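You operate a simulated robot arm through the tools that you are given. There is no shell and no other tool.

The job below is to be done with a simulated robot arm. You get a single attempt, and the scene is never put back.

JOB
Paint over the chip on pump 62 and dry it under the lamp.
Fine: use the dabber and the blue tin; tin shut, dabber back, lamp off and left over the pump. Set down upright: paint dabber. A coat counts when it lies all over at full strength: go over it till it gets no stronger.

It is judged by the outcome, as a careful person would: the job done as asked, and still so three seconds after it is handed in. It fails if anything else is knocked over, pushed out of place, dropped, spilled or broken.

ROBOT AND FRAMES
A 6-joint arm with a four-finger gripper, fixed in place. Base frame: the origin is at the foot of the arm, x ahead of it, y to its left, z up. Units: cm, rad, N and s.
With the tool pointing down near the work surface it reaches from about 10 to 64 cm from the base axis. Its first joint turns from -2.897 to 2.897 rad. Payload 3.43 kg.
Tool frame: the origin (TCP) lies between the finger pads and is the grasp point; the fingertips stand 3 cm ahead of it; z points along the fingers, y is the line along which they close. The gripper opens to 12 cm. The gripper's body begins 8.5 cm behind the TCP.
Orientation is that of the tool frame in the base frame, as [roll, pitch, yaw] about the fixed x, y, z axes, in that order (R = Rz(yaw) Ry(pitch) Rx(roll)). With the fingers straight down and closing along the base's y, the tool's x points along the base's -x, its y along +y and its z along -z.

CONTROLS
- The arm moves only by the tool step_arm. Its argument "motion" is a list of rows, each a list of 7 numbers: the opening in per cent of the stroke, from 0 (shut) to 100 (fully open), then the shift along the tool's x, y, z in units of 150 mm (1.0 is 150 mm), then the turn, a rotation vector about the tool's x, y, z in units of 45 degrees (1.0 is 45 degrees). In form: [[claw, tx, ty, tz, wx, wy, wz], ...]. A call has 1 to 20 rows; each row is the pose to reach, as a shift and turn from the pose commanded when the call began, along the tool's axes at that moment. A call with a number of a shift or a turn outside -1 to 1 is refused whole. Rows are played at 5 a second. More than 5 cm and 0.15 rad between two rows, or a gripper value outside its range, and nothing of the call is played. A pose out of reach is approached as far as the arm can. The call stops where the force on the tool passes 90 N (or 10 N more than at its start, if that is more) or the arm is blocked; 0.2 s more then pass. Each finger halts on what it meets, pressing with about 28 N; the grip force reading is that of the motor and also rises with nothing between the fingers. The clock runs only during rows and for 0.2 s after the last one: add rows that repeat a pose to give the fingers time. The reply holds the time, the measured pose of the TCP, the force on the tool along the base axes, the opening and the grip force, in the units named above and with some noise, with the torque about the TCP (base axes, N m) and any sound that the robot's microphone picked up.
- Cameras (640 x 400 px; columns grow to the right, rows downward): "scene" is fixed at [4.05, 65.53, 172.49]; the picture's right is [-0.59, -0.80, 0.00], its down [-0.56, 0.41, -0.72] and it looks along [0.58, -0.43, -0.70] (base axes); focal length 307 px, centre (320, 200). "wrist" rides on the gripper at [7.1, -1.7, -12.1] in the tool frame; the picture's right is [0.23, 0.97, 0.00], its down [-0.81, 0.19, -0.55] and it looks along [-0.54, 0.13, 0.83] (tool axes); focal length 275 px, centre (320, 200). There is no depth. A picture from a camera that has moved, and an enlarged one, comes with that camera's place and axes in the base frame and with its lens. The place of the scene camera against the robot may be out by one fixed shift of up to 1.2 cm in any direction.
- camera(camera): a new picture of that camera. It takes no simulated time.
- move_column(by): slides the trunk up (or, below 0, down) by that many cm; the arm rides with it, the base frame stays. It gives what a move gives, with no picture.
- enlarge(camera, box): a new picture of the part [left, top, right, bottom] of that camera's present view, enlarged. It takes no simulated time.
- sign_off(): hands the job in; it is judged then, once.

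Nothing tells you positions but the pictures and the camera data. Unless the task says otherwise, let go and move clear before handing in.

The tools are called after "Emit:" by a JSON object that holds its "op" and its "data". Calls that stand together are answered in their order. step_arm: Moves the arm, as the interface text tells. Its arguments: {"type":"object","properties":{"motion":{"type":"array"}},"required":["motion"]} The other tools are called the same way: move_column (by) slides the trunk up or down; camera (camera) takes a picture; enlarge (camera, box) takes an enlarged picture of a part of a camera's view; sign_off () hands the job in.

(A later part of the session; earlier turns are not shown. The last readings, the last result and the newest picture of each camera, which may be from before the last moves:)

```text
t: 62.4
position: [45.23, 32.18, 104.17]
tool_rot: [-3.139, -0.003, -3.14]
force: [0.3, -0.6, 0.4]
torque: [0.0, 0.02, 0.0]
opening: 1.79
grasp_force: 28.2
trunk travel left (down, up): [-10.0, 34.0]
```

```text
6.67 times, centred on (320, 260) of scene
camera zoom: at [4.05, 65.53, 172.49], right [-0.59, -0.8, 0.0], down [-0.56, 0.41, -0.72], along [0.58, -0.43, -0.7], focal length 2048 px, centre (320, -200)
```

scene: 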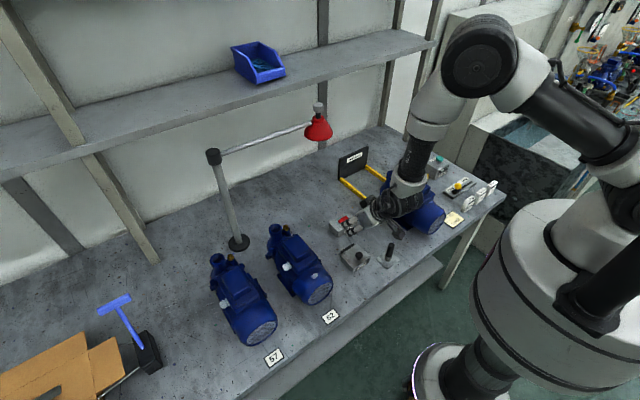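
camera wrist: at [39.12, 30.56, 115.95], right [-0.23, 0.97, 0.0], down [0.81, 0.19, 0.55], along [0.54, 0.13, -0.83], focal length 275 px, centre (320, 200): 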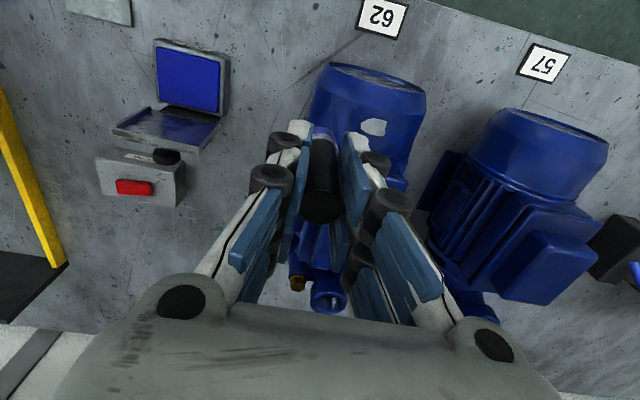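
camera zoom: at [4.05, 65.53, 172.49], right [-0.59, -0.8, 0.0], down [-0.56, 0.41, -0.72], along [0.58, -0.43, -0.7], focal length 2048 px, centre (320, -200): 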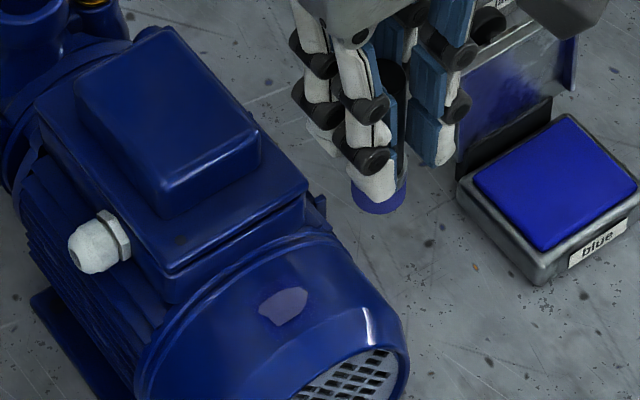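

Emit:
{"op": "enlarge", "data": {"camera": "scene", "box": [320, 264, 344, 284]}}

Emit:
{"op": "enlarge", "data": {"camera": "wrist", "box": [395, 120, 445, 150]}}

```text
16.00 times, centred on (332, 274) of scene
camera zoom: at [4.05, 65.53, 172.49], right [-0.59, -0.8, 0.0], down [-0.56, 0.41, -0.72], along [0.58, -0.43, -0.7], focal length 4916 px, centre (128, -984)
```

zoom: 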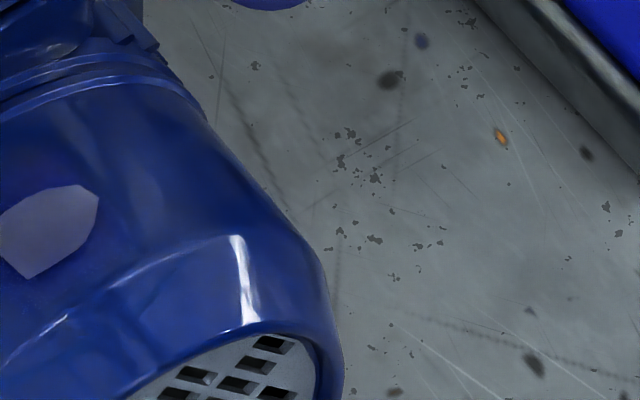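

```text
12.80 times, centred on (420, 135) of wrist
camera zoom: at [38.1, 30.37, 116.21], right [-0.23, 0.97, 0.0], down [0.81, 0.19, 0.55], along [0.54, 0.13, -0.83], focal length 3524 px, centre (-960, 1032)
```

zoom: 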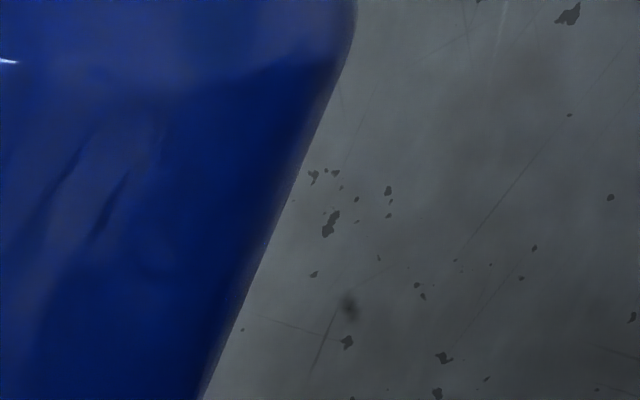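

Emit:
{"op": "enlarge", "data": {"camera": "scene", "box": [305, 269, 325, 282]}}

Emit:
{"op": "enlarge", "data": {"camera": "wrist", "box": [346, 120, 402, 155]}}

```text
16.00 times, centred on (315, 276) of scene
camera zoom: at [4.05, 65.53, 172.49], right [-0.59, -0.8, 0.0], down [-0.56, 0.41, -0.72], along [0.58, -0.43, -0.7], focal length 4916 px, centre (400, -1008)
```

zoom: 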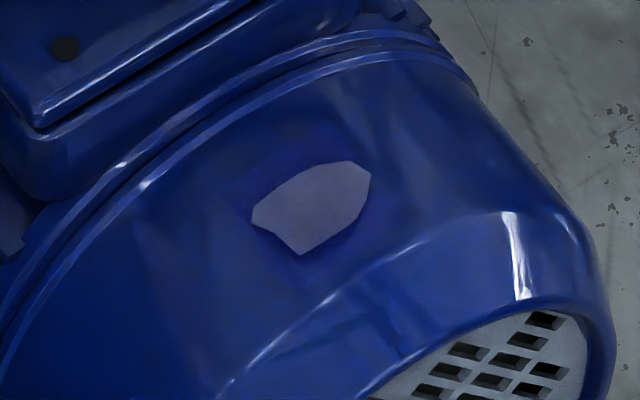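

```text
11.43 times, centred on (374, 138) of wrist
camera zoom: at [38.1, 30.37, 116.21], right [-0.23, 0.97, 0.0], down [0.81, 0.19, 0.55], along [0.54, 0.13, -0.83], focal length 3146 px, centre (-297, 914)
```

zoom: 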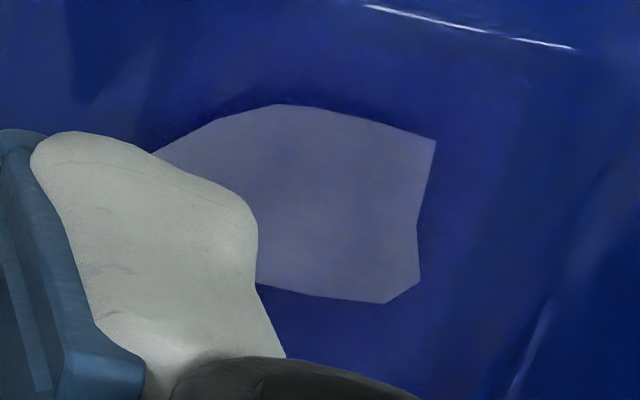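

The chip has an even coat, but only part strength. I'll go over it again with the same pattern.

Emit:
{"op": "step_arm", "data": {"motion": [[5, -0.04, 0.16, 0, 0, 0, 0], [5, -0.04, 0.32, 0, 0, 0, 0], [5, -0.04, 0.32, 0.2, 0, 0, 0], [5, -0.04, 0.32, 0.28, 0, 0, 0], [5, -0.04, 0.32, 0.335, 0, 0, 0], [5, -0.04, 0.32, 0.335, 0, 0, 0], [5, -0.04, 0.32, 0.28, 0, 0, 0], [5, -0.04, 0.28, 0.335, 0, 0, 0], [5, -0.04, 0.28, 0.335, 0, 0, 0], [5, -0.04, 0.28, 0.28, 0, 0, 0], [5, -0.04, 0.36, 0.28, 0, 0, 0], [5, -0.04, 0.36, 0.335, 0, 0, 0], [5, -0.04, 0.36, 0.335, 0, 0, 0], [5, -0.04, 0.36, 0.28, 0, 0, 0], [5, -0.065, 0.32, 0.335, 0, 0, 0], [5, -0.065, 0.32, 0.335, 0, 0, 0], [5, -0.065, 0.32, 0.28, 0, 0, 0], [5, -0.015, 0.32, 0.335, 0, 0, 0], [5, -0.015, 0.32, 0.335, 0, 0, 0], [5, -0.015, 0.32, 0.28, 0, 0, 0]]}}

Emit:
{"op": "step_arm", "data": {"motion": [[5, 0, 0, -0.15, 0, 0, 0], [5, 0, -0.1, -0.28, 0, 0, 0], [5, 0, -0.35, -0.28, 0, 0, 0], [5, 0, -0.35, -0.28, 0, 0, 0]]}}

Emit:
{"op": "enlarge", "data": {"camera": "scene", "box": [305, 269, 325, 282]}}

Emit:
{"op": "enlarge", "data": {"camera": "wrist", "box": [346, 120, 402, 155]}}

```text
t: 66.6
position: [45.62, 37.06, 99.4]
tool_rot: [-3.139, -0.005, -3.139]
force: [0.2, 0.2, -0.8]
torque: [0.01, 0.02, 0.03]
opening: 1.78
grasp_force: 28.1
trunk travel left (down, up): [-10.0, 34.0]
```

```text
t: 67.6
position: [45.83, 31.7, 103.71]
tool_rot: [-3.14, -0.001, -3.141]
force: [-0.4, -0.5, -1.1]
torque: [0.03, 0.01, -0.02]
opening: 1.72
grasp_force: 27.9
trunk travel left (down, up): [-10.0, 34.0]
```

```text
16.00 times, centred on (315, 276) of scene
camera zoom: at [4.05, 65.53, 172.49], right [-0.59, -0.8, 0.0], down [-0.56, 0.41, -0.72], along [0.58, -0.43, -0.7], focal length 4916 px, centre (400, -1008)
```

zoom: 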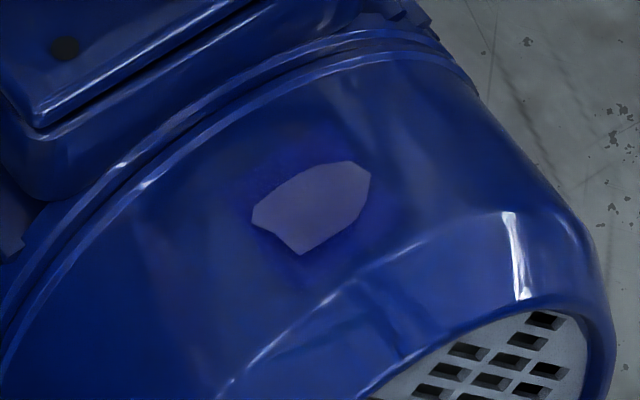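

```text
11.43 times, centred on (374, 138) of wrist
camera zoom: at [38.71, 30.01, 115.88], right [-0.23, 0.97, 0.0], down [0.81, 0.19, 0.55], along [0.54, 0.13, -0.83], focal length 3146 px, centre (-297, 914)
```

zoom: 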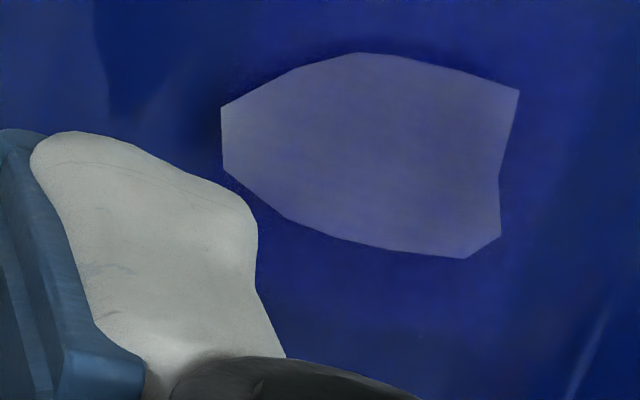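

The coat is only slightly stronger, so the dabber may be running low. I'll check the foam before reloading.

Emit:
{"op": "enlarge", "data": {"camera": "scene", "box": [300, 210, 360, 255]}}

Emit:
{"op": "enlarge", "data": {"camera": "wrist", "box": [280, 100, 360, 160]}}

```text
8.89 times, centred on (330, 232) of scene
camera zoom: at [4.05, 65.53, 172.49], right [-0.59, -0.8, 0.0], down [-0.56, 0.41, -0.72], along [0.58, -0.43, -0.7], focal length 2731 px, centre (231, -89)
```

zoom: 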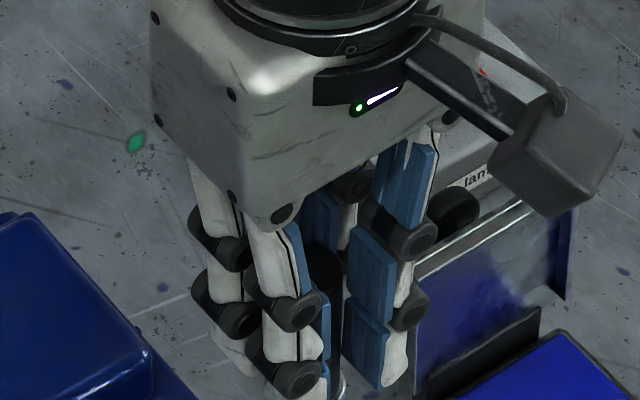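

```text
6.67 times, centred on (320, 130) of wrist
camera zoom: at [38.71, 30.01, 115.88], right [-0.23, 0.97, 0.0], down [0.81, 0.19, 0.55], along [0.54, 0.13, -0.83], focal length 1835 px, centre (320, 667)
```

zoom: 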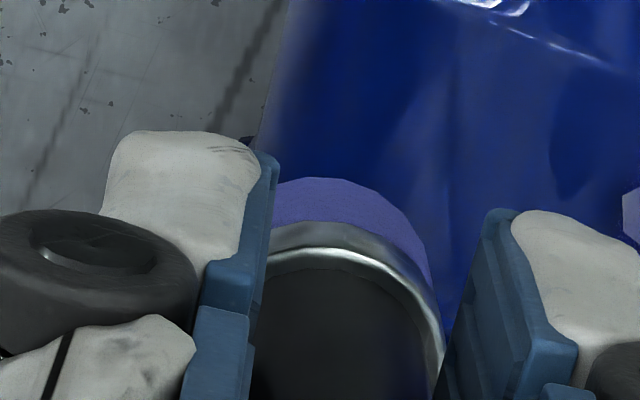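

The foam has gone paler, so the paint on it is being used up. I'll reload at the tin.

Emit:
{"op": "step_arm", "data": {"motion": [[5, -0.03, -0.24, 0, 0, 0, 0], [5, -0.07, -0.48, 0, 0, 0, 0], [5, -0.1, -0.72, 0, 0, 0, 0], [5, -0.131, -0.953, 0, 0, 0, 0], [5, -0.131, -0.953, 0, 0, 0, 0]]}}

```text
t: 68.8
position: [47.78, 17.43, 103.87]
tool_rot: [-3.14, -0.001, -3.139]
force: [-0.2, 0.7, -0.8]
torque: [0.04, 0.0, 0.0]
opening: 1.77
grasp_force: 27.6
trunk travel left (down, up): [-10.0, 34.0]
```

Emit:
{"op": "step_arm", "data": {"motion": [[5, 0, 0, 0.3, 0, 0, 0], [5, 0, 0, 0.6, 0, 0, 0], [5, 0, 0, 0.85, 0, 0, 0], [5, 0, 0, 0.94, 0, 0, 0], [5, 0, 0, 0.965, 0, 0, 0], [5, 0, 0, 0.98, 0, 0, 0], [5, 0, 0, 0.98, 0, 0, 0], [5, 0, 0, 0.98, 0, 0, 0]]}}

Emit:
{"op": "enlarge", "data": {"camera": "wrist", "box": [260, 80, 380, 200]}}

```text
t: 70.6
position: [47.74, 17.48, 89.22]
tool_rot: [-3.141, -0.003, -3.139]
force: [0.4, -0.2, -0.4]
torque: [-0.01, 0.03, 0.0]
opening: 1.72
grasp_force: 28.2
trunk travel left (down, up): [-10.0, 34.0]
```

```text
3.33 times, centred on (320, 140) of wrist
camera zoom: at [40.58, 15.79, 101.49], right [-0.23, 0.97, 0.0], down [0.81, 0.19, 0.55], along [0.54, 0.13, -0.83], focal length 918 px, centre (320, 400)
```

zoom: 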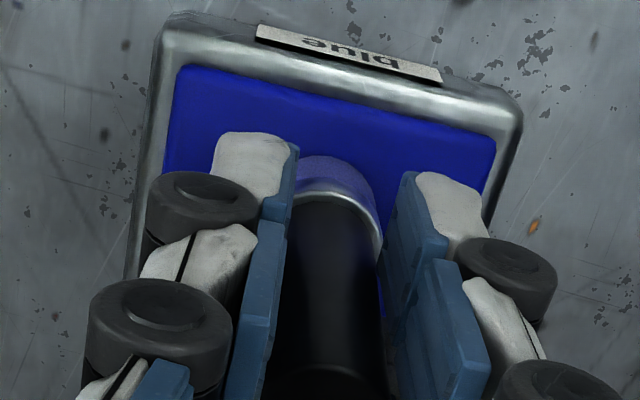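

There's no contact yet, because the dabber has slid up slightly in the grip. I'll go a little lower.

Emit:
{"op": "step_arm", "data": {"motion": [[5, 0, 0, 0.015, 0, 0, 0], [5, 0, 0, 0.03, 0, 0, 0], [5, 0, 0, 0.03, 0, 0, 0]]}}

Emit:
{"op": "enlarge", "data": {"camera": "wrist", "box": [260, 80, 380, 200]}}

```text
t: 71.4
position: [47.73, 17.49, 89.08]
tool_rot: [-3.141, 0.003, -3.141]
force: [1.0, -2.9, 28.0]
torque: [-0.12, -0.08, 0.01]
opening: 1.79
grasp_force: 27.7
trunk travel left (down, up): [-10.0, 34.0]
```

```text
3.33 times, centred on (320, 140) of wrist
camera zoom: at [40.52, 15.77, 101.15], right [-0.23, 0.97, 0.0], down [0.81, 0.19, 0.56], along [0.54, 0.13, -0.83], focal length 918 px, centre (320, 400)
```

zoom: 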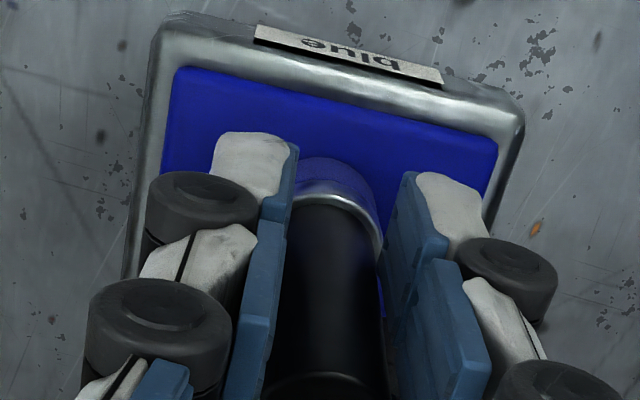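

Emit:
{"op": "step_arm", "data": {"motion": [[5, 0, 0, 0, 0, 0, 0], [5, 0, 0, 0, 0, 0, 0], [5, 0, 0, 0, 0, 0, 0], [5, 0, 0, 0, 0, 0, 0], [5, 0, 0, 0, 0, 0, 0]]}}

Emit:
{"op": "enlarge", "data": {"camera": "wrist", "box": [260, 80, 380, 200]}}

```text
t: 72.6
position: [47.84, 17.64, 88.9]
tool_rot: [3.141, 0.001, -3.14]
force: [6.2, 0.2, 26.6]
torque: [0.01, -0.44, -0.01]
opening: 1.74
grasp_force: 27.9
trunk travel left (down, up): [-10.0, 34.0]
```

```text
3.33 times, centred on (320, 140) of wrist
camera zoom: at [40.51, 15.79, 101.06], right [-0.23, 0.97, 0.0], down [0.81, 0.19, 0.55], along [0.54, 0.13, -0.83], focal length 918 px, centre (320, 400)
```

zoom: 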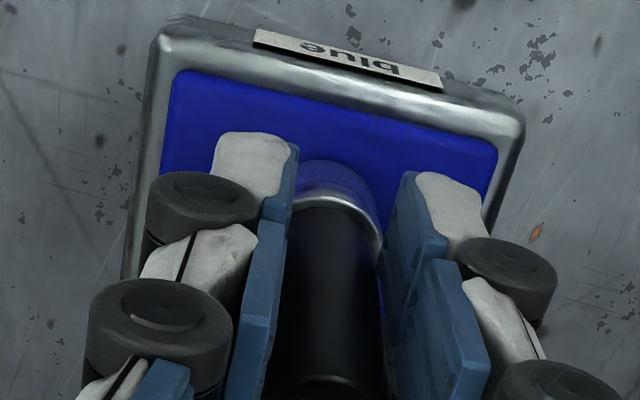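

It should be loaded again. I'll lift and return over the chip.

Emit:
{"op": "step_arm", "data": {"motion": [[5, 0, 0, -0.05, 0, 0, 0], [5, 0, 0, -0.25, 0, 0, 0], [5, 0, 0, -0.5, 0, 0, 0], [5, 0, 0, -0.75, 0, 0, 0], [5, 0, 0, -1.0, 0, 0, 0], [5, 0.03, 0.24, -1.0, 0, 0, 0], [5, 0.06, 0.48, -1.0, 0, 0, 0], [5, 0.09, 0.72, -1.0, 0, 0, 0], [5, 0.122, 0.96, -1.0, 0, 0, 0], [5, 0.122, 0.96, -1.0, 0, 0, 0]]}}

Emit:
{"op": "enlarge", "data": {"camera": "wrist", "box": [280, 100, 360, 160]}}

```text
t: 74.8
position: [45.86, 32.26, 103.59]
tool_rot: [-3.139, -0.001, -3.141]
force: [0.5, 0.9, -0.9]
torque: [0.02, -0.02, 0.02]
opening: 1.76
grasp_force: 28.0
trunk travel left (down, up): [-10.0, 34.0]
```

```text
6.67 times, centred on (320, 130) of wrist
camera zoom: at [38.67, 30.51, 115.75], right [-0.23, 0.97, 0.0], down [0.81, 0.19, 0.55], along [0.54, 0.13, -0.83], focal length 1835 px, centre (320, 667)
```

zoom: 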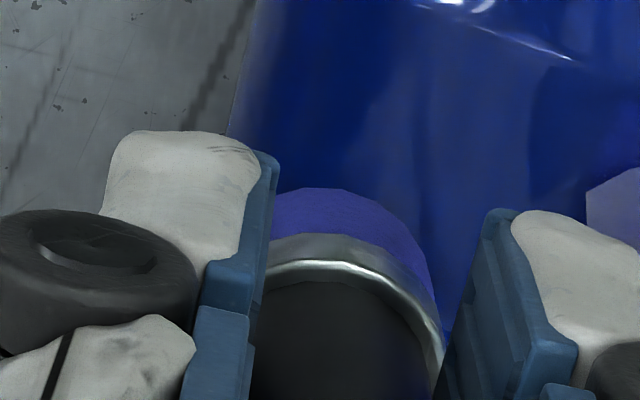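

The foam is a fuller blue again. I'll go over to the chip centre and press.

Emit:
{"op": "step_arm", "data": {"motion": [[5, -0.005, 0.16, 0, 0, 0, 0], [5, -0.01, 0.326, 0, 0, 0, 0], [5, -0.01, 0.326, 0.15, 0, 0, 0], [5, -0.01, 0.326, 0.26, 0, 0, 0], [5, -0.01, 0.326, 0.29, 0, 0, 0], [5, -0.01, 0.326, 0.31, 0, 0, 0], [5, -0.01, 0.326, 0.31, 0, 0, 0]]}}

```text
t: 76.4
position: [46.16, 36.97, 99.14]
tool_rot: [-3.14, 0.0, -3.14]
force: [-0.2, -0.4, -0.3]
torque: [0.01, 0.02, -0.01]
opening: 1.76
grasp_force: 27.8
trunk travel left (down, up): [-10.0, 34.0]
```

Emit:
{"op": "step_arm", "data": {"motion": [[5, 0, 0.006, 0.015, 0, 0, 0], [5, 0, 0.006, 0.03, 0, 0, 0], [5, 0, 0.006, 0.03, 0, 0, 0]]}}

```text
t: 77.2
position: [46.01, 36.97, 99.0]
tool_rot: [3.141, 0.003, -3.14]
force: [2.0, -2.5, 13.3]
torque: [-0.12, -0.16, 0.03]
opening: 1.78
grasp_force: 27.8
trunk travel left (down, up): [-10.0, 34.0]
```

Contact is at 13 N. I'll run the pattern again with slightly longer dwells.

Emit:
{"op": "step_arm", "data": {"motion": [[5, 0, 0, 0.008, 0, 0, 0], [5, 0, 0, 0.008, 0, 0, 0], [5, 0, 0, 0.008, 0, 0, 0], [5, 0, 0, -0.05, 0, 0, 0], [5, 0, -0.045, 0.012, 0, 0, 0], [5, 0, -0.045, 0.012, 0, 0, 0], [5, 0, -0.045, 0.012, 0, 0, 0], [5, 0, -0.045, -0.05, 0, 0, 0], [5, 0, 0.045, -0.05, 0, 0, 0], [5, 0, 0.045, 0.012, 0, 0, 0], [5, 0, 0.045, 0.012, 0, 0, 0], [5, 0, 0.045, 0.012, 0, 0, 0], [5, 0, 0.045, -0.05, 0, 0, 0], [5, -0.03, 0, 0.008, 0, 0, 0], [5, -0.03, 0, 0.008, 0, 0, 0], [5, -0.03, 0, 0.008, 0, 0, 0], [5, -0.03, 0, -0.05, 0, 0, 0], [5, 0.03, 0, 0.008, 0, 0, 0], [5, 0.03, 0, 0.008, 0, 0, 0], [5, 0.03, 0, 0.008, 0, 0, 0]]}}

```text
t: 81.4
position: [45.56, 36.97, 98.79]
tool_rot: [3.138, 0.003, -3.141]
force: [9.3, 0.9, 27.4]
torque: [-0.07, -0.53, -0.03]
opening: 1.77
grasp_force: 27.4
trunk travel left (down, up): [-10.0, 34.0]
```

Emit:
{"op": "step_arm", "data": {"motion": [[5, 0, 0, -0.15, 0, 0, 0], [5, 0, -0.1, -0.3, 0, 0, 0], [5, 0, -0.36, -0.3, 0, 0, 0], [5, 0, -0.36, -0.3, 0, 0, 0]]}}

Emit:
{"op": "enlarge", "data": {"camera": "scene", "box": [305, 269, 325, 282]}}

Emit:
{"op": "enlarge", "data": {"camera": "wrist", "box": [346, 110, 412, 155]}}

Emit:
{"op": "enlarge", "data": {"camera": "wrist", "box": [280, 100, 360, 160]}}

```text
t: 82.4
position: [45.71, 31.45, 103.09]
tool_rot: [-3.14, -0.001, -3.14]
force: [-0.2, -0.5, 0.5]
torque: [0.0, -0.02, -0.03]
opening: 1.74
grasp_force: 27.4
trunk travel left (down, up): [-10.0, 34.0]
```

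```text
16.00 times, centred on (315, 276) of scene
camera zoom: at [4.05, 65.53, 172.49], right [-0.59, -0.8, 0.0], down [-0.56, 0.41, -0.72], along [0.58, -0.43, -0.7], focal length 4916 px, centre (400, -1008)
```

zoom: 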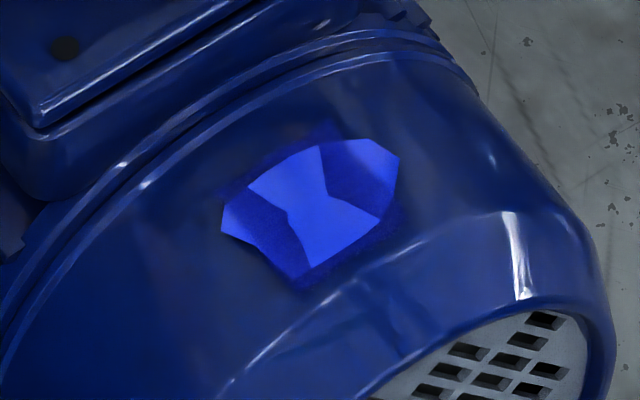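

```text
8.89 times, centred on (379, 132) of wrist
camera zoom: at [38.56, 29.74, 115.24], right [-0.23, 0.97, 0.0], down [0.81, 0.19, 0.55], along [0.54, 0.13, -0.83], focal length 2447 px, centre (-204, 800)
```

zoom: 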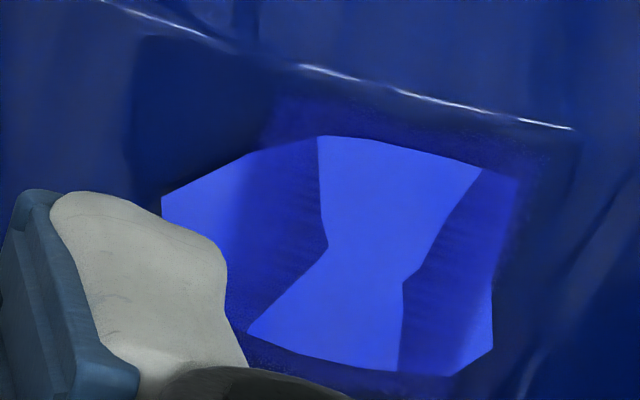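

```text
6.67 times, centred on (320, 130) of wrist
camera zoom: at [38.56, 29.74, 115.24], right [-0.23, 0.97, 0.0], down [0.81, 0.19, 0.55], along [0.54, 0.13, -0.83], focal length 1835 px, centre (320, 667)
```

zoom: 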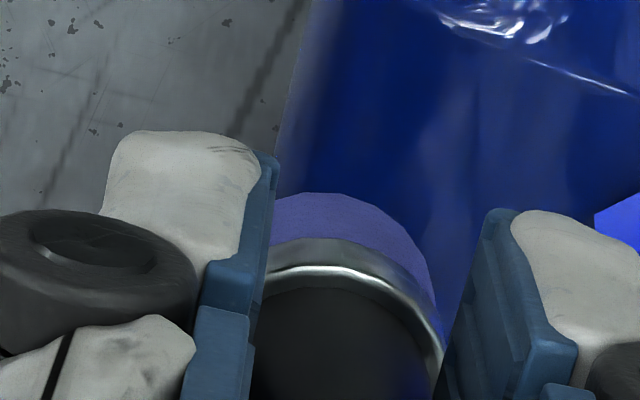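

The chip is now strongly blue, but I can see lighter and darker areas. I'll look closer to see what's still missing.

Emit:
{"op": "enlarge", "data": {"camera": "wrist", "box": [366, 118, 406, 146]}}

Emit:
{"op": "enlarge", "data": {"camera": "scene", "box": [308, 270, 320, 280]}}

```text
14.29 times, centred on (386, 132) of wrist
camera zoom: at [38.56, 29.74, 115.24], right [-0.23, 0.97, 0.0], down [0.81, 0.19, 0.55], along [0.54, 0.13, -0.83], focal length 3932 px, centre (-623, 1171)
```

zoom: 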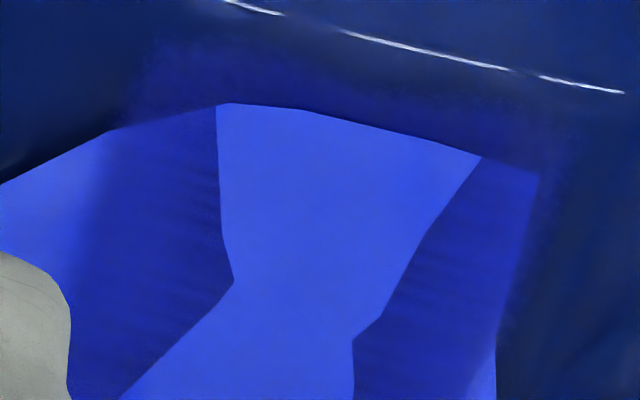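

```text
16.00 times, centred on (314, 275) of scene
camera zoom: at [4.05, 65.53, 172.49], right [-0.59, -0.8, 0.0], down [-0.56, 0.41, -0.72], along [0.58, -0.43, -0.7], focal length 4916 px, centre (416, -1000)
```

zoom: 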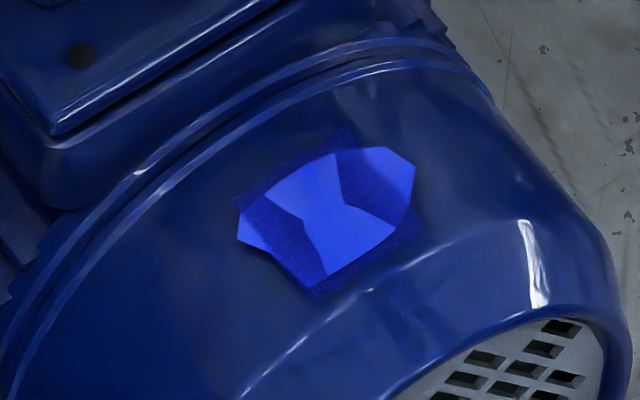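

It's much stronger now, but I need to go over it until nothing changes. The foam is pale again, so I'll reload.

Emit:
{"op": "step_arm", "data": {"motion": [[5, -0.03, -0.24, 0, 0, 0, 0], [5, -0.07, -0.48, 0, 0, 0, 0], [5, -0.1, -0.72, 0, 0, 0, 0], [5, -0.137, -0.936, 0, 0, 0, 0], [5, -0.137, -0.936, 0.2, 0, 0, 0], [5, -0.137, -0.936, 0.5, 0, 0, 0], [5, -0.137, -0.936, 0.75, 0, 0, 0], [5, -0.137, -0.936, 0.9, 0, 0, 0], [5, -0.137, -0.936, 0.93, 0, 0, 0], [5, -0.137, -0.936, 0.95, 0, 0, 0], [5, -0.137, -0.936, 0.95, 0, 0, 0]]}}

```text
t: 84.8
position: [47.62, 17.63, 88.93]
tool_rot: [-3.139, -0.001, -3.139]
force: [0.4, 0.2, -0.4]
torque: [0.0, -0.01, -0.01]
opening: 1.77
grasp_force: 28.1
trunk travel left (down, up): [-10.0, 34.0]
```

Emit:
{"op": "step_arm", "data": {"motion": [[5, 0, -0.01, 0.01, 0, 0, 0], [5, 0, -0.01, 0.02, 0, 0, 0], [5, 0, -0.01, 0.03, 0, 0, 0], [5, 0, -0.01, 0.03, 0, 0, 0], [5, 0, -0.01, 0.03, 0, 0, 0]]}}

Emit:
{"op": "enlarge", "data": {"camera": "wrist", "box": [260, 80, 380, 200]}}

```text
t: 86.0
position: [47.65, 17.24, 88.58]
tool_rot: [3.141, 0.003, -3.14]
force: [1.3, 0.0, 28.5]
torque: [-0.05, -0.11, 0.0]
opening: 1.79
grasp_force: 27.9
trunk travel left (down, up): [-10.0, 34.0]
```

```text
3.33 times, centred on (320, 140) of wrist
camera zoom: at [40.46, 15.67, 100.67], right [-0.23, 0.97, 0.0], down [0.81, 0.19, 0.56], along [0.54, 0.13, -0.83], focal length 918 px, centre (320, 400)
```

zoom: 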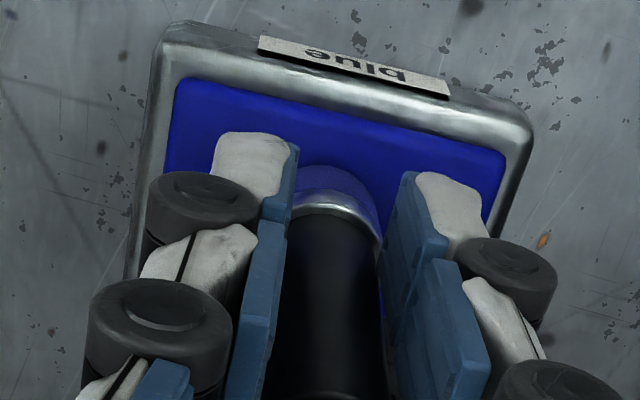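

Emit:
{"op": "step_arm", "data": {"motion": [[5, 0, 0, -0.05, 0, 0, 0], [5, 0, 0, -0.25, 0, 0, 0], [5, 0, 0, -0.5, 0, 0, 0], [5, 0, 0, -0.75, 0, 0, 0], [5, 0, 0, -1.0, 0, 0, 0], [5, 0.03, 0.24, -1.0, 0, 0, 0], [5, 0.06, 0.48, -1.0, 0, 0, 0], [5, 0.09, 0.72, -1.0, 0, 0, 0], [5, 0.11, 0.97, -1.0, 0, 0, 0], [5, 0.11, 0.97, -1.0, 0, 0, 0]]}}

Emit:
{"op": "enlarge", "data": {"camera": "wrist", "box": [280, 100, 360, 160]}}

```text
t: 88.2
position: [45.9, 32.02, 103.69]
tool_rot: [-3.14, -0.004, -3.14]
force: [0.1, 0.3, -0.5]
torque: [-0.01, -0.01, 0.01]
opening: 1.76
grasp_force: 27.7
trunk travel left (down, up): [-10.0, 34.0]
```

```text
6.67 times, centred on (320, 130) of wrist
camera zoom: at [38.81, 30.24, 115.79], right [-0.23, 0.97, 0.0], down [0.81, 0.19, 0.55], along [0.54, 0.13, -0.83], focal length 1835 px, centre (320, 667)
```

zoom: 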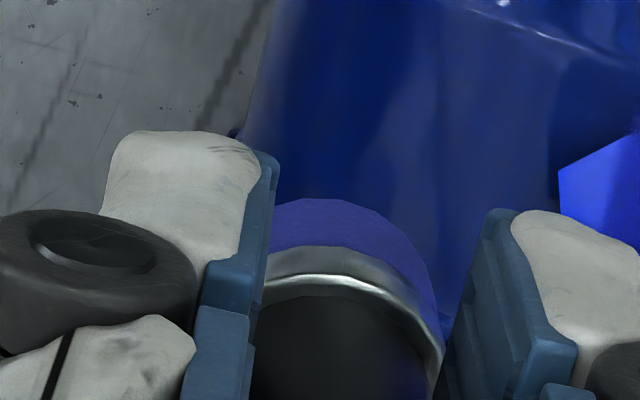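

Emit:
{"op": "step_arm", "data": {"motion": [[5, -0.003, 0.17, 0, 0, 0, 0], [5, -0.007, 0.338, 0, 0, 0, 0], [5, -0.007, 0.338, 0.15, 0, 0, 0], [5, -0.007, 0.338, 0.28, 0, 0, 0], [5, -0.007, 0.338, 0.32, 0, 0, 0], [5, -0.007, 0.338, 0.345, 0, 0, 0], [5, -0.007, 0.338, 0.345, 0, 0, 0]]}}

```text
t: 89.8
position: [46.16, 36.93, 98.67]
tool_rot: [3.14, 0.002, -3.141]
force: [1.1, -0.2, 14.1]
torque: [-0.03, -0.08, 0.03]
opening: 1.75
grasp_force: 27.9
trunk travel left (down, up): [-10.0, 34.0]
```

Emit:
{"op": "step_arm", "data": {"motion": [[5, 0, 0, 0.006, 0, 0, 0], [5, 0, 0, 0.006, 0, 0, 0], [5, 0, 0, -0.045, 0, 0, 0], [5, 0.025, -0.05, 0.01, 0, 0, 0], [5, 0.025, -0.05, 0.01, 0, 0, 0], [5, 0.025, -0.05, -0.045, 0, 0, 0], [5, -0.025, -0.05, 0.01, 0, 0, 0], [5, -0.025, -0.05, 0.01, 0, 0, 0], [5, -0.025, -0.05, -0.045, 0, 0, 0], [5, -0.025, 0.05, -0.045, 0, 0, 0], [5, -0.025, 0.05, 0.01, 0, 0, 0], [5, -0.025, 0.05, 0.01, 0, 0, 0], [5, -0.025, 0.05, -0.045, 0, 0, 0], [5, 0.025, 0.05, 0.01, 0, 0, 0], [5, 0.025, 0.05, 0.01, 0, 0, 0], [5, 0.025, 0.05, -0.045, 0, 0, 0], [5, 0, 0, 0.006, 0, 0, 0], [5, 0, 0, 0.006, 0, 0, 0], [5, 0, 0, -0.045, 0, 0, 0]]}}

Emit:
{"op": "step_arm", "data": {"motion": [[5, 0, 0, -0.15, 0, 0, 0], [5, 0, -0.1, -0.28, 0, 0, 0], [5, 0, -0.36, -0.28, 0, 0, 0], [5, 0, -0.36, -0.28, 0, 0, 0]]}}

Emit:
{"op": "enlarge", "data": {"camera": "scene", "box": [305, 269, 325, 282]}}

Emit:
{"op": "enlarge", "data": {"camera": "wrist", "box": [346, 110, 412, 155]}}

```text
t: 93.8
position: [46.02, 37.0, 98.64]
tool_rot: [-3.138, -0.005, -3.141]
force: [-0.9, -0.4, 0.0]
torque: [-0.01, -0.01, -0.03]
opening: 1.75
grasp_force: 28.2
trunk travel left (down, up): [-10.0, 34.0]
```

```text
t: 94.8
position: [46.07, 31.5, 103.01]
tool_rot: [-3.14, -0.001, -3.141]
force: [0.2, -0.5, 0.6]
torque: [0.03, 0.0, -0.02]
opening: 1.76
grasp_force: 28.2
trunk travel left (down, up): [-10.0, 34.0]
```

```text
16.00 times, centred on (315, 276) of scene
camera zoom: at [4.05, 65.53, 172.49], right [-0.59, -0.8, 0.0], down [-0.56, 0.41, -0.72], along [0.58, -0.43, -0.7], focal length 4916 px, centre (400, -1008)
```

zoom: 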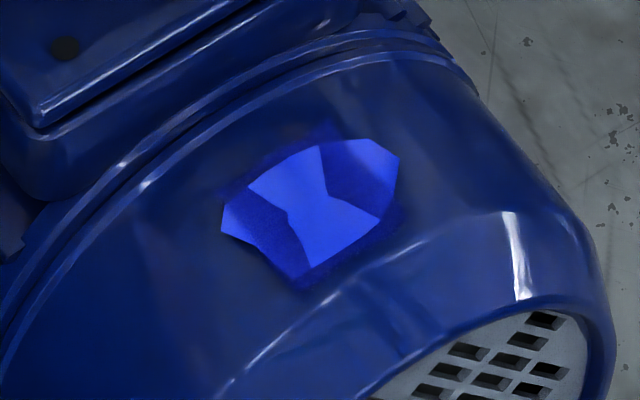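

```text
8.89 times, centred on (379, 132) of wrist
camera zoom: at [38.91, 29.81, 115.28], right [-0.23, 0.97, 0.0], down [0.81, 0.19, 0.55], along [0.54, 0.13, -0.83], focal length 2447 px, centre (-204, 800)
```

zoom: 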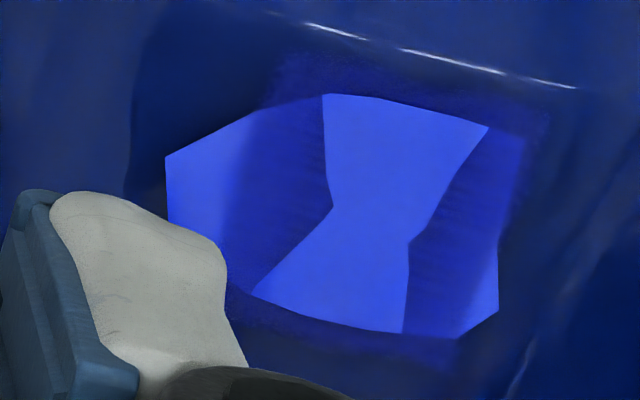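

The shape is unchanged and the colour perhaps slightly stronger. I'll do one more reload and pass to confirm it has stopped changing.

Emit:
{"op": "step_arm", "data": {"motion": [[5, -0.03, -0.24, 0, 0, 0, 0], [5, -0.06, -0.48, 0, 0, 0, 0], [5, -0.09, -0.72, 0, 0, 0, 0], [5, -0.109, -0.94, 0, 0, 0, 0], [5, -0.109, -0.94, 0.2, 0, 0, 0], [5, -0.109, -0.94, 0.5, 0, 0, 0], [5, -0.109, -0.94, 0.75, 0, 0, 0], [5, -0.109, -0.94, 0.9, 0, 0, 0], [5, -0.109, -0.94, 0.94, 0, 0, 0], [5, -0.109, -0.94, 0.96, 0, 0, 0], [5, -0.109, -0.94, 0.968, 0, 0, 0], [5, -0.109, -0.94, 0.968, 0, 0, 0]]}}

```text
t: 97.4
position: [47.59, 17.54, 88.66]
tool_rot: [-3.139, -0.002, -3.14]
force: [0.0, 0.8, -0.3]
torque: [-0.02, -0.03, 0.01]
opening: 1.76
grasp_force: 28.1
trunk travel left (down, up): [-10.0, 34.0]
```

Emit:
{"op": "step_arm", "data": {"motion": [[5, 0, 0, 0.01, 0, 0, 0], [5, 0, 0, 0.018, 0, 0, 0], [5, 0, 0, 0.018, 0, 0, 0], [5, 0, 0, 0.018, 0, 0, 0]]}}

```text
t: 98.4
position: [47.68, 17.64, 88.29]
tool_rot: [-3.139, -0.002, -3.139]
force: [-0.1, 0.6, -0.7]
torque: [0.02, -0.01, 0.0]
opening: 1.75
grasp_force: 27.4
trunk travel left (down, up): [-10.0, 34.0]
```

Emit:
{"op": "step_arm", "data": {"motion": [[5, 0, 0, 0.008, 0, 0, 0], [5, 0, 0, 0.016, 0, 0, 0], [5, 0, 0, 0.016, 0, 0, 0]]}}

```text
t: 99.2
position: [47.77, 17.41, 88.32]
tool_rot: [3.14, 0.001, -3.14]
force: [-2.1, -1.2, 19.1]
torque: [-0.09, 0.03, 0.0]
opening: 1.74
grasp_force: 28.3
trunk travel left (down, up): [-10.0, 34.0]
```

Contact at 19 N. I'll hold briefly, then return to the chip.

Emit:
{"op": "step_arm", "data": {"motion": [[5, 0, 0, 0, 0, 0, 0], [5, 0, 0, 0, 0, 0, 0], [5, 0, 0, 0, 0, 0, 0], [5, 0, 0, -0.05, 0, 0, 0], [5, 0, 0, -0.25, 0, 0, 0], [5, 0, 0, -0.5, 0, 0, 0], [5, 0, 0, -0.75, 0, 0, 0], [5, 0, 0, -1.0, 0, 0, 0], [5, 0.03, 0.24, -1.0, 0, 0, 0], [5, 0.06, 0.48, -1.0, 0, 0, 0], [5, 0.09, 0.72, -1.0, 0, 0, 0], [5, 0.115, 0.96, -1.0, 0, 0, 0], [5, 0.115, 0.96, -1.0, 0, 0, 0]]}}

Emit:
{"op": "enlarge", "data": {"camera": "wrist", "box": [280, 100, 360, 160]}}

Emit:
{"op": "enlarge", "data": {"camera": "scene", "box": [280, 200, 420, 300]}}

```text
t: 102.0
position: [45.9, 31.59, 103.09]
tool_rot: [-3.141, -0.001, -3.14]
force: [0.3, 0.0, -0.1]
torque: [-0.02, 0.0, 0.01]
opening: 1.77
grasp_force: 27.6
trunk travel left (down, up): [-10.0, 34.0]
```

```text
6.67 times, centred on (320, 130) of wrist
camera zoom: at [38.7, 29.81, 115.25], right [-0.23, 0.97, 0.0], down [0.81, 0.19, 0.55], along [0.54, 0.13, -0.83], focal length 1835 px, centre (320, 667)
```

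zoom: 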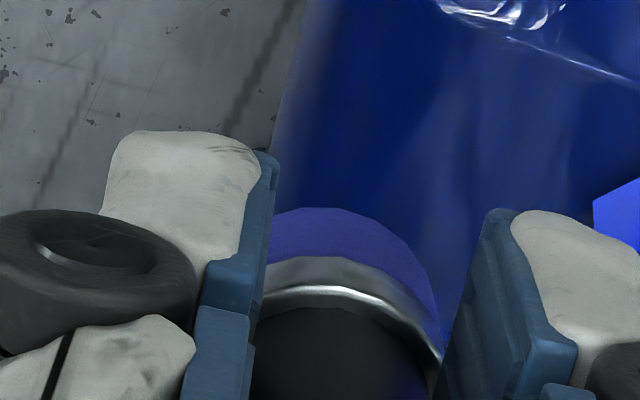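

```text
4.00 times, centred on (350, 250) of scene
camera zoom: at [4.05, 65.53, 172.49], right [-0.59, -0.8, 0.0], down [-0.56, 0.41, -0.72], along [0.58, -0.43, -0.7], focal length 1229 px, centre (200, 0)
```

zoom: 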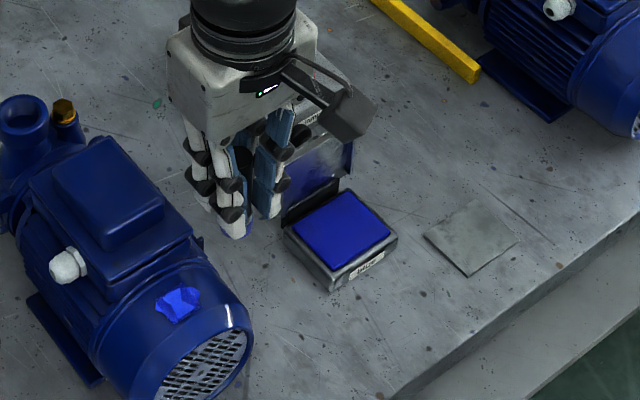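

Emit:
{"op": "step_arm", "data": {"motion": [[5, -0.003, 0.18, 0, 0, 0, 0], [5, -0.005, 0.367, 0, 0, 0, 0], [5, -0.005, 0.367, 0.15, 0, 0, 0], [5, -0.005, 0.367, 0.27, 0, 0, 0], [5, -0.005, 0.367, 0.305, 0, 0, 0], [5, -0.005, 0.367, 0.325, 0, 0, 0], [5, -0.005, 0.367, 0.325, 0, 0, 0]]}}

```text
t: 103.6
position: [45.99, 37.54, 98.3]
tool_rot: [-3.14, 0.003, -3.141]
force: [-0.5, 0.0, 9.1]
torque: [0.06, -0.08, -0.02]
opening: 1.77
grasp_force: 27.5
trunk travel left (down, up): [-10.0, 34.0]
```

Emit:
{"op": "step_arm", "data": {"motion": [[5, 0, 0, 0.01, 0, 0, 0], [5, 0, 0, 0.01, 0, 0, 0], [5, 0, -0.022, -0.045, 0, 0, 0], [5, 0.025, -0.072, 0.012, 0, 0, 0], [5, 0.025, -0.072, 0.012, 0, 0, 0], [5, 0.025, -0.072, -0.045, 0, 0, 0], [5, -0.025, -0.072, 0.012, 0, 0, 0], [5, -0.025, -0.072, 0.012, 0, 0, 0], [5, -0.025, -0.072, -0.045, 0, 0, 0], [5, -0.025, 0.028, -0.045, 0, 0, 0], [5, -0.025, 0.028, 0.012, 0, 0, 0], [5, -0.025, 0.028, 0.012, 0, 0, 0], [5, -0.025, 0.028, -0.045, 0, 0, 0], [5, 0.025, 0.028, 0.012, 0, 0, 0], [5, 0.025, 0.028, 0.012, 0, 0, 0], [5, 0.025, 0.028, -0.045, 0, 0, 0], [5, 0, -0.022, 0.012, 0, 0, 0], [5, 0, -0.022, 0.012, 0, 0, 0], [5, 0, -0.022, -0.045, 0, 0, 0]]}}

Emit:
{"op": "step_arm", "data": {"motion": [[5, 0, 0, -0.15, 0, 0, 0], [5, 0, -0.1, -0.28, 0, 0, 0], [5, 0, -0.36, -0.28, 0, 0, 0], [5, 0, -0.36, -0.28, 0, 0, 0]]}}

Emit:
{"op": "enlarge", "data": {"camera": "scene", "box": [305, 269, 325, 282]}}

Emit:
{"op": "enlarge", "data": {"camera": "wrist", "box": [346, 110, 412, 155]}}

```text
t: 107.6
position: [45.99, 37.0, 98.72]
tool_rot: [-3.139, -0.005, -3.141]
force: [-0.1, 0.0, -0.6]
torque: [0.0, -0.05, 0.0]
opening: 1.77
grasp_force: 27.7
trunk travel left (down, up): [-10.0, 34.0]
```

```text
t: 108.6
position: [45.96, 31.81, 103.07]
tool_rot: [-3.141, -0.002, -3.139]
force: [-0.5, -0.2, 1.2]
torque: [0.06, 0.0, 0.0]
opening: 1.75
grasp_force: 27.7
trunk travel left (down, up): [-10.0, 34.0]
```

```text
16.00 times, centred on (315, 276) of scene
camera zoom: at [4.05, 65.53, 172.49], right [-0.59, -0.8, 0.0], down [-0.56, 0.41, -0.72], along [0.58, -0.43, -0.7], focal length 4916 px, centre (400, -1008)
```

zoom: 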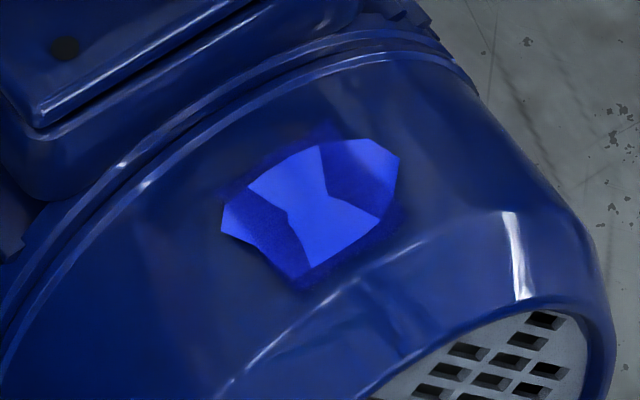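

```text
8.89 times, centred on (379, 132) of wrist
camera zoom: at [38.81, 30.04, 115.16], right [-0.23, 0.97, 0.0], down [0.81, 0.19, 0.55], along [0.54, 0.13, -0.83], focal length 2447 px, centre (-204, 800)
```

zoom: 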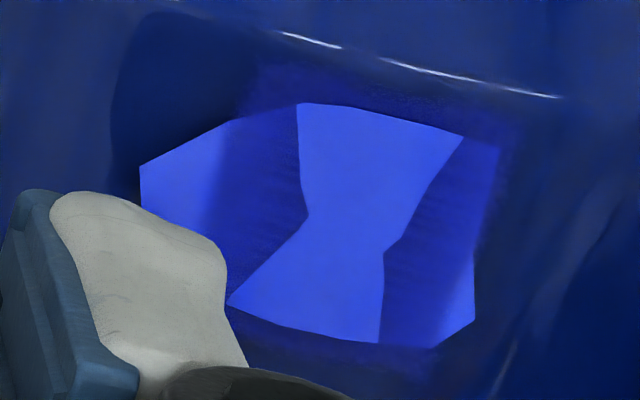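

There's no further change, so the coat has reached full strength. Now I'll take the dabber back to its plate, staying high on the way.

Emit:
{"op": "step_arm", "data": {"motion": [[5, 0.03, -0.25, 0, 0, 0, 0], [5, 0.08, -0.5, 0, 0, 0, 0], [5, 0.12, -0.75, 0, 0, 0, 0], [5, 0.16, -1.0, 0, 0, 0, 0], [5, 0.16, -1.0, 0, 0, 0, 0]]}}

```text
t: 109.8
position: [43.44, 16.78, 103.18]
tool_rot: [-3.14, -0.001, -3.141]
force: [0.7, 0.1, 0.2]
torque: [0.01, 0.02, 0.03]
opening: 1.76
grasp_force: 28.4
trunk travel left (down, up): [-10.0, 34.0]
```

Emit:
{"op": "step_arm", "data": {"motion": [[5, 0.05, -0.3, 0, 0, 0, 0], [5, 0.1, -0.617, 0, 0, 0, 0], [5, 0.1, -0.617, 0.25, 0, 0, 0], [5, 0.1, -0.617, 0.5, 0, 0, 0], [5, 0.1, -0.617, 0.75, 0, 0, 0], [5, 0.1, -0.617, 0.85, 0, 0, 0], [5, 0.1, -0.617, 0.85, 0, 0, 0]]}}

Emit:
{"op": "enlarge", "data": {"camera": "wrist", "box": [240, 60, 400, 220]}}

Emit:
{"op": "enlarge", "data": {"camera": "scene", "box": [340, 200, 430, 280]}}

```text
t: 111.4
position: [42.12, 7.64, 90.59]
tool_rot: [-3.139, -0.002, -3.14]
force: [-0.2, -0.7, -0.7]
torque: [-0.02, -0.02, 0.02]
opening: 1.78
grasp_force: 28.8
trunk travel left (down, up): [-10.0, 34.0]
```

```text
2.50 times, centred on (320, 140) of wrist
camera zoom: at [35.05, 5.94, 102.72], right [-0.23, 0.97, 0.0], down [0.81, 0.19, 0.55], along [0.54, 0.13, -0.83], focal length 688 px, centre (320, 350)
```

zoom: 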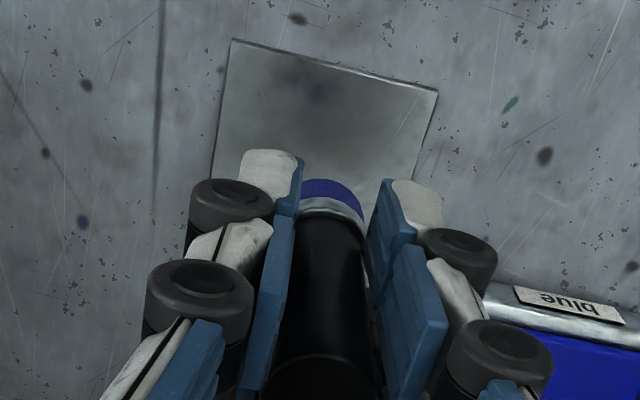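

```text
5.00 times, centred on (385, 240) of scene
camera zoom: at [4.05, 65.53, 172.49], right [-0.59, -0.8, 0.0], down [-0.56, 0.41, -0.72], along [0.58, -0.43, -0.7], focal length 1536 px, centre (-5, 0)
```

zoom: 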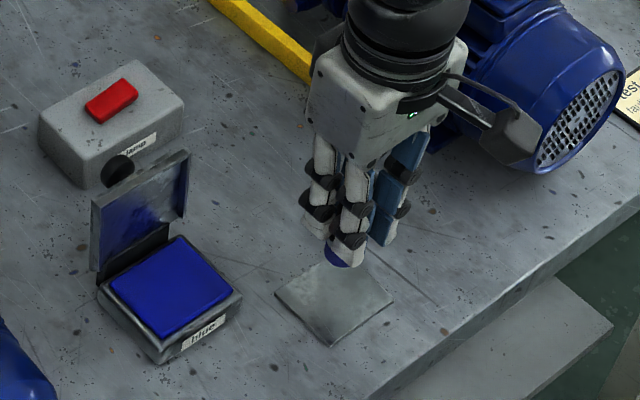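

The dabber is over the middle of the plate. I'll lower it until it touches.

Emit:
{"op": "step_arm", "data": {"motion": [[5, 0, -0.007, 0.1, 0, 0, 0], [5, 0, -0.007, 0.2, 0, 0, 0], [5, 0, -0.007, 0.26, 0, 0, 0], [5, 0, -0.007, 0.26, 0, 0, 0]]}}

```text
t: 112.4
position: [42.38, 7.33, 86.67]
tool_rot: [-3.139, -0.002, -3.141]
force: [0.3, -0.2, -0.5]
torque: [0.04, -0.03, 0.01]
opening: 1.75
grasp_force: 28.5
trunk travel left (down, up): [-10.0, 34.0]
```

Emit:
{"op": "step_arm", "data": {"motion": [[5, 0.012, 0.006, 0.012, 0, 0, 0], [5, 0.012, 0.006, 0.024, 0, 0, 0], [5, 0.012, 0.006, 0.024, 0, 0, 0]]}}

```text
t: 113.2
position: [42.16, 7.46, 86.18]
tool_rot: [-3.139, -0.002, -3.141]
force: [0.1, -0.2, -0.7]
torque: [0.02, -0.02, -0.04]
opening: 1.78
grasp_force: 28.3
trunk travel left (down, up): [-10.0, 34.0]
```

Emit:
{"op": "step_arm", "data": {"motion": [[5, 0, 0, 0.01, 0, 0, 0], [5, 0, 0, 0.02, 0, 0, 0], [5, 0, 0, 0.02, 0, 0, 0]]}}

Emit:
{"op": "enlarge", "data": {"camera": "scene", "box": [360, 225, 410, 270]}}

```text
t: 114.0
position: [42.04, 7.44, 85.96]
tool_rot: [-3.14, -0.001, -3.14]
force: [-0.8, -2.4, 13.6]
torque: [-0.06, -0.02, -0.03]
opening: 1.74
grasp_force: 27.8
trunk travel left (down, up): [-10.0, 34.0]
```

```text
8.89 times, centred on (385, 248) of scene
camera zoom: at [4.05, 65.53, 172.49], right [-0.59, -0.8, 0.0], down [-0.56, 0.41, -0.72], along [0.58, -0.43, -0.7], focal length 2731 px, centre (-258, -222)
```

zoom: 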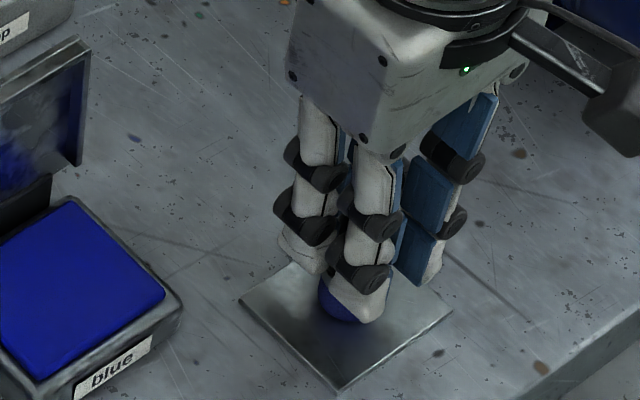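

The dabber is standing on the plate at 13.6 N. I'll relax the pressure and open slowly.

Emit:
{"op": "step_arm", "data": {"motion": [[5, 0, 0, -0.012, 0, 0, 0], [12, 0, 0, -0.012, 0, 0, 0], [18, 0, 0, -0.012, 0, 0, 0], [24, 0, 0, -0.012, 0, 0, 0], [32, 0, 0, -0.012, 0, 0, 0], [40, 0, 0, -0.012, 0, 0, 0], [40, 0, 0, -0.012, 0, 0, 0]]}}

Emit:
{"op": "enlarge", "data": {"camera": "wrist", "box": [240, 80, 400, 240]}}

```text
t: 115.6
position: [42.04, 7.43, 86.1]
tool_rot: [-3.141, -0.001, -3.141]
force: [0.0, 0.7, 0.8]
torque: [0.02, -0.03, -0.01]
opening: 4.8
grasp_force: 0.0
trunk travel left (down, up): [-10.0, 34.0]
```

```text
2.50 times, centred on (320, 160) of wrist
camera zoom: at [34.94, 5.66, 98.21], right [-0.23, 0.97, 0.0], down [0.81, 0.19, 0.55], along [0.54, 0.13, -0.83], focal length 688 px, centre (320, 300)
```

zoom: 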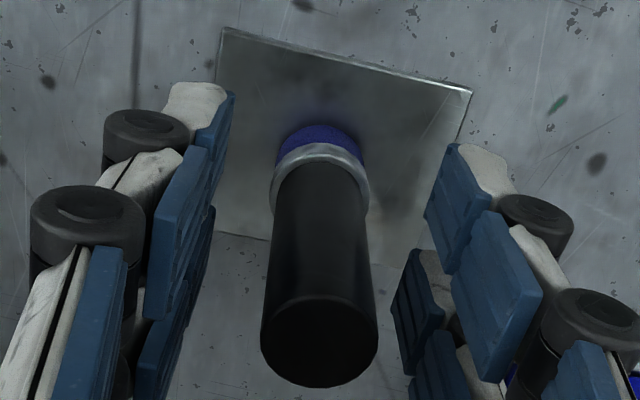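

The dabber is standing upright on its plate. I'll rise straight up, clear of the handle.

Emit:
{"op": "step_arm", "data": {"motion": [[40, 0, 0, -0.1, 0, 0, 0], [40, 0, 0, -0.3, 0, 0, 0], [40, 0, 0, -0.6, 0, 0, 0], [40, 0, 0, -0.9, 0, 0, 0], [40, 0, 0, -1.0, 0, 0, 0], [40, 0, 0, -1.0, 0, 0, 0]]}}

Emit:
{"op": "enlarge", "data": {"camera": "scene", "box": [330, 200, 430, 280]}}

Emit:
{"op": "enlarge", "data": {"camera": "wrist", "box": [240, 60, 440, 220]}}

```text
t: 117.0
position: [41.96, 7.42, 101.01]
tool_rot: [-3.139, -0.003, -3.14]
force: [-1.1, -0.3, -0.4]
torque: [0.01, 0.02, -0.04]
opening: 4.81
grasp_force: 0.0
trunk travel left (down, up): [-10.0, 34.0]
```

```text
5.00 times, centred on (380, 240) of scene
camera zoom: at [4.05, 65.53, 172.49], right [-0.59, -0.8, 0.0], down [-0.56, 0.41, -0.72], along [0.58, -0.43, -0.7], focal length 1536 px, centre (20, 0)
```

zoom: 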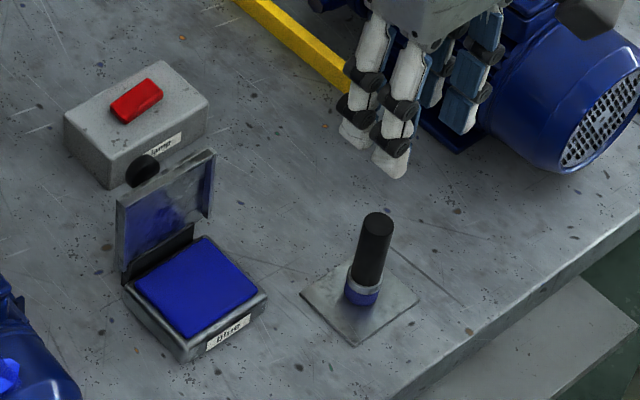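

```text
2.50 times, centred on (340, 140) of wrist
camera zoom: at [34.77, 5.63, 113.23], right [-0.23, 0.97, 0.0], down [0.81, 0.19, 0.55], along [0.54, 0.13, -0.83], focal length 688 px, centre (270, 350)
```

zoom: 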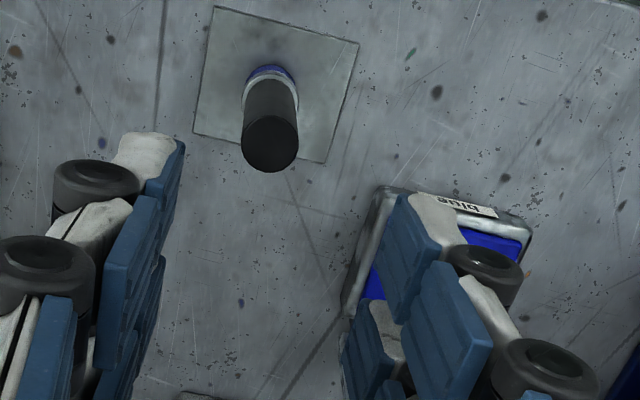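

The dabber stands well. Now I'll shut the tin, starting by moving above the open lid's knob.

Emit:
{"op": "step_arm", "data": {"motion": [[40, -0.1, 0.1, -0.13, 0, 0, 0], [42, -0.3, 0.25, -0.13, 0, 0, 0], [42, -0.52, 0.4, -0.13, 0, 0, 0], [42, -0.76, 0.54, -0.13, 0, 0, 0], [42, -1.0, 0.672, -0.13, 0, 0, 0], [42, -1.0, 0.672, -0.13, 0, 0, 0]]}}

```text
t: 118.4
position: [56.96, 17.24, 102.99]
tool_rot: [3.141, -0.002, -3.139]
force: [-1.0, 0.6, 0.6]
torque: [0.01, 0.02, -0.03]
opening: 5.0
grasp_force: 0.1
trunk travel left (down, up): [-10.0, 34.0]
```

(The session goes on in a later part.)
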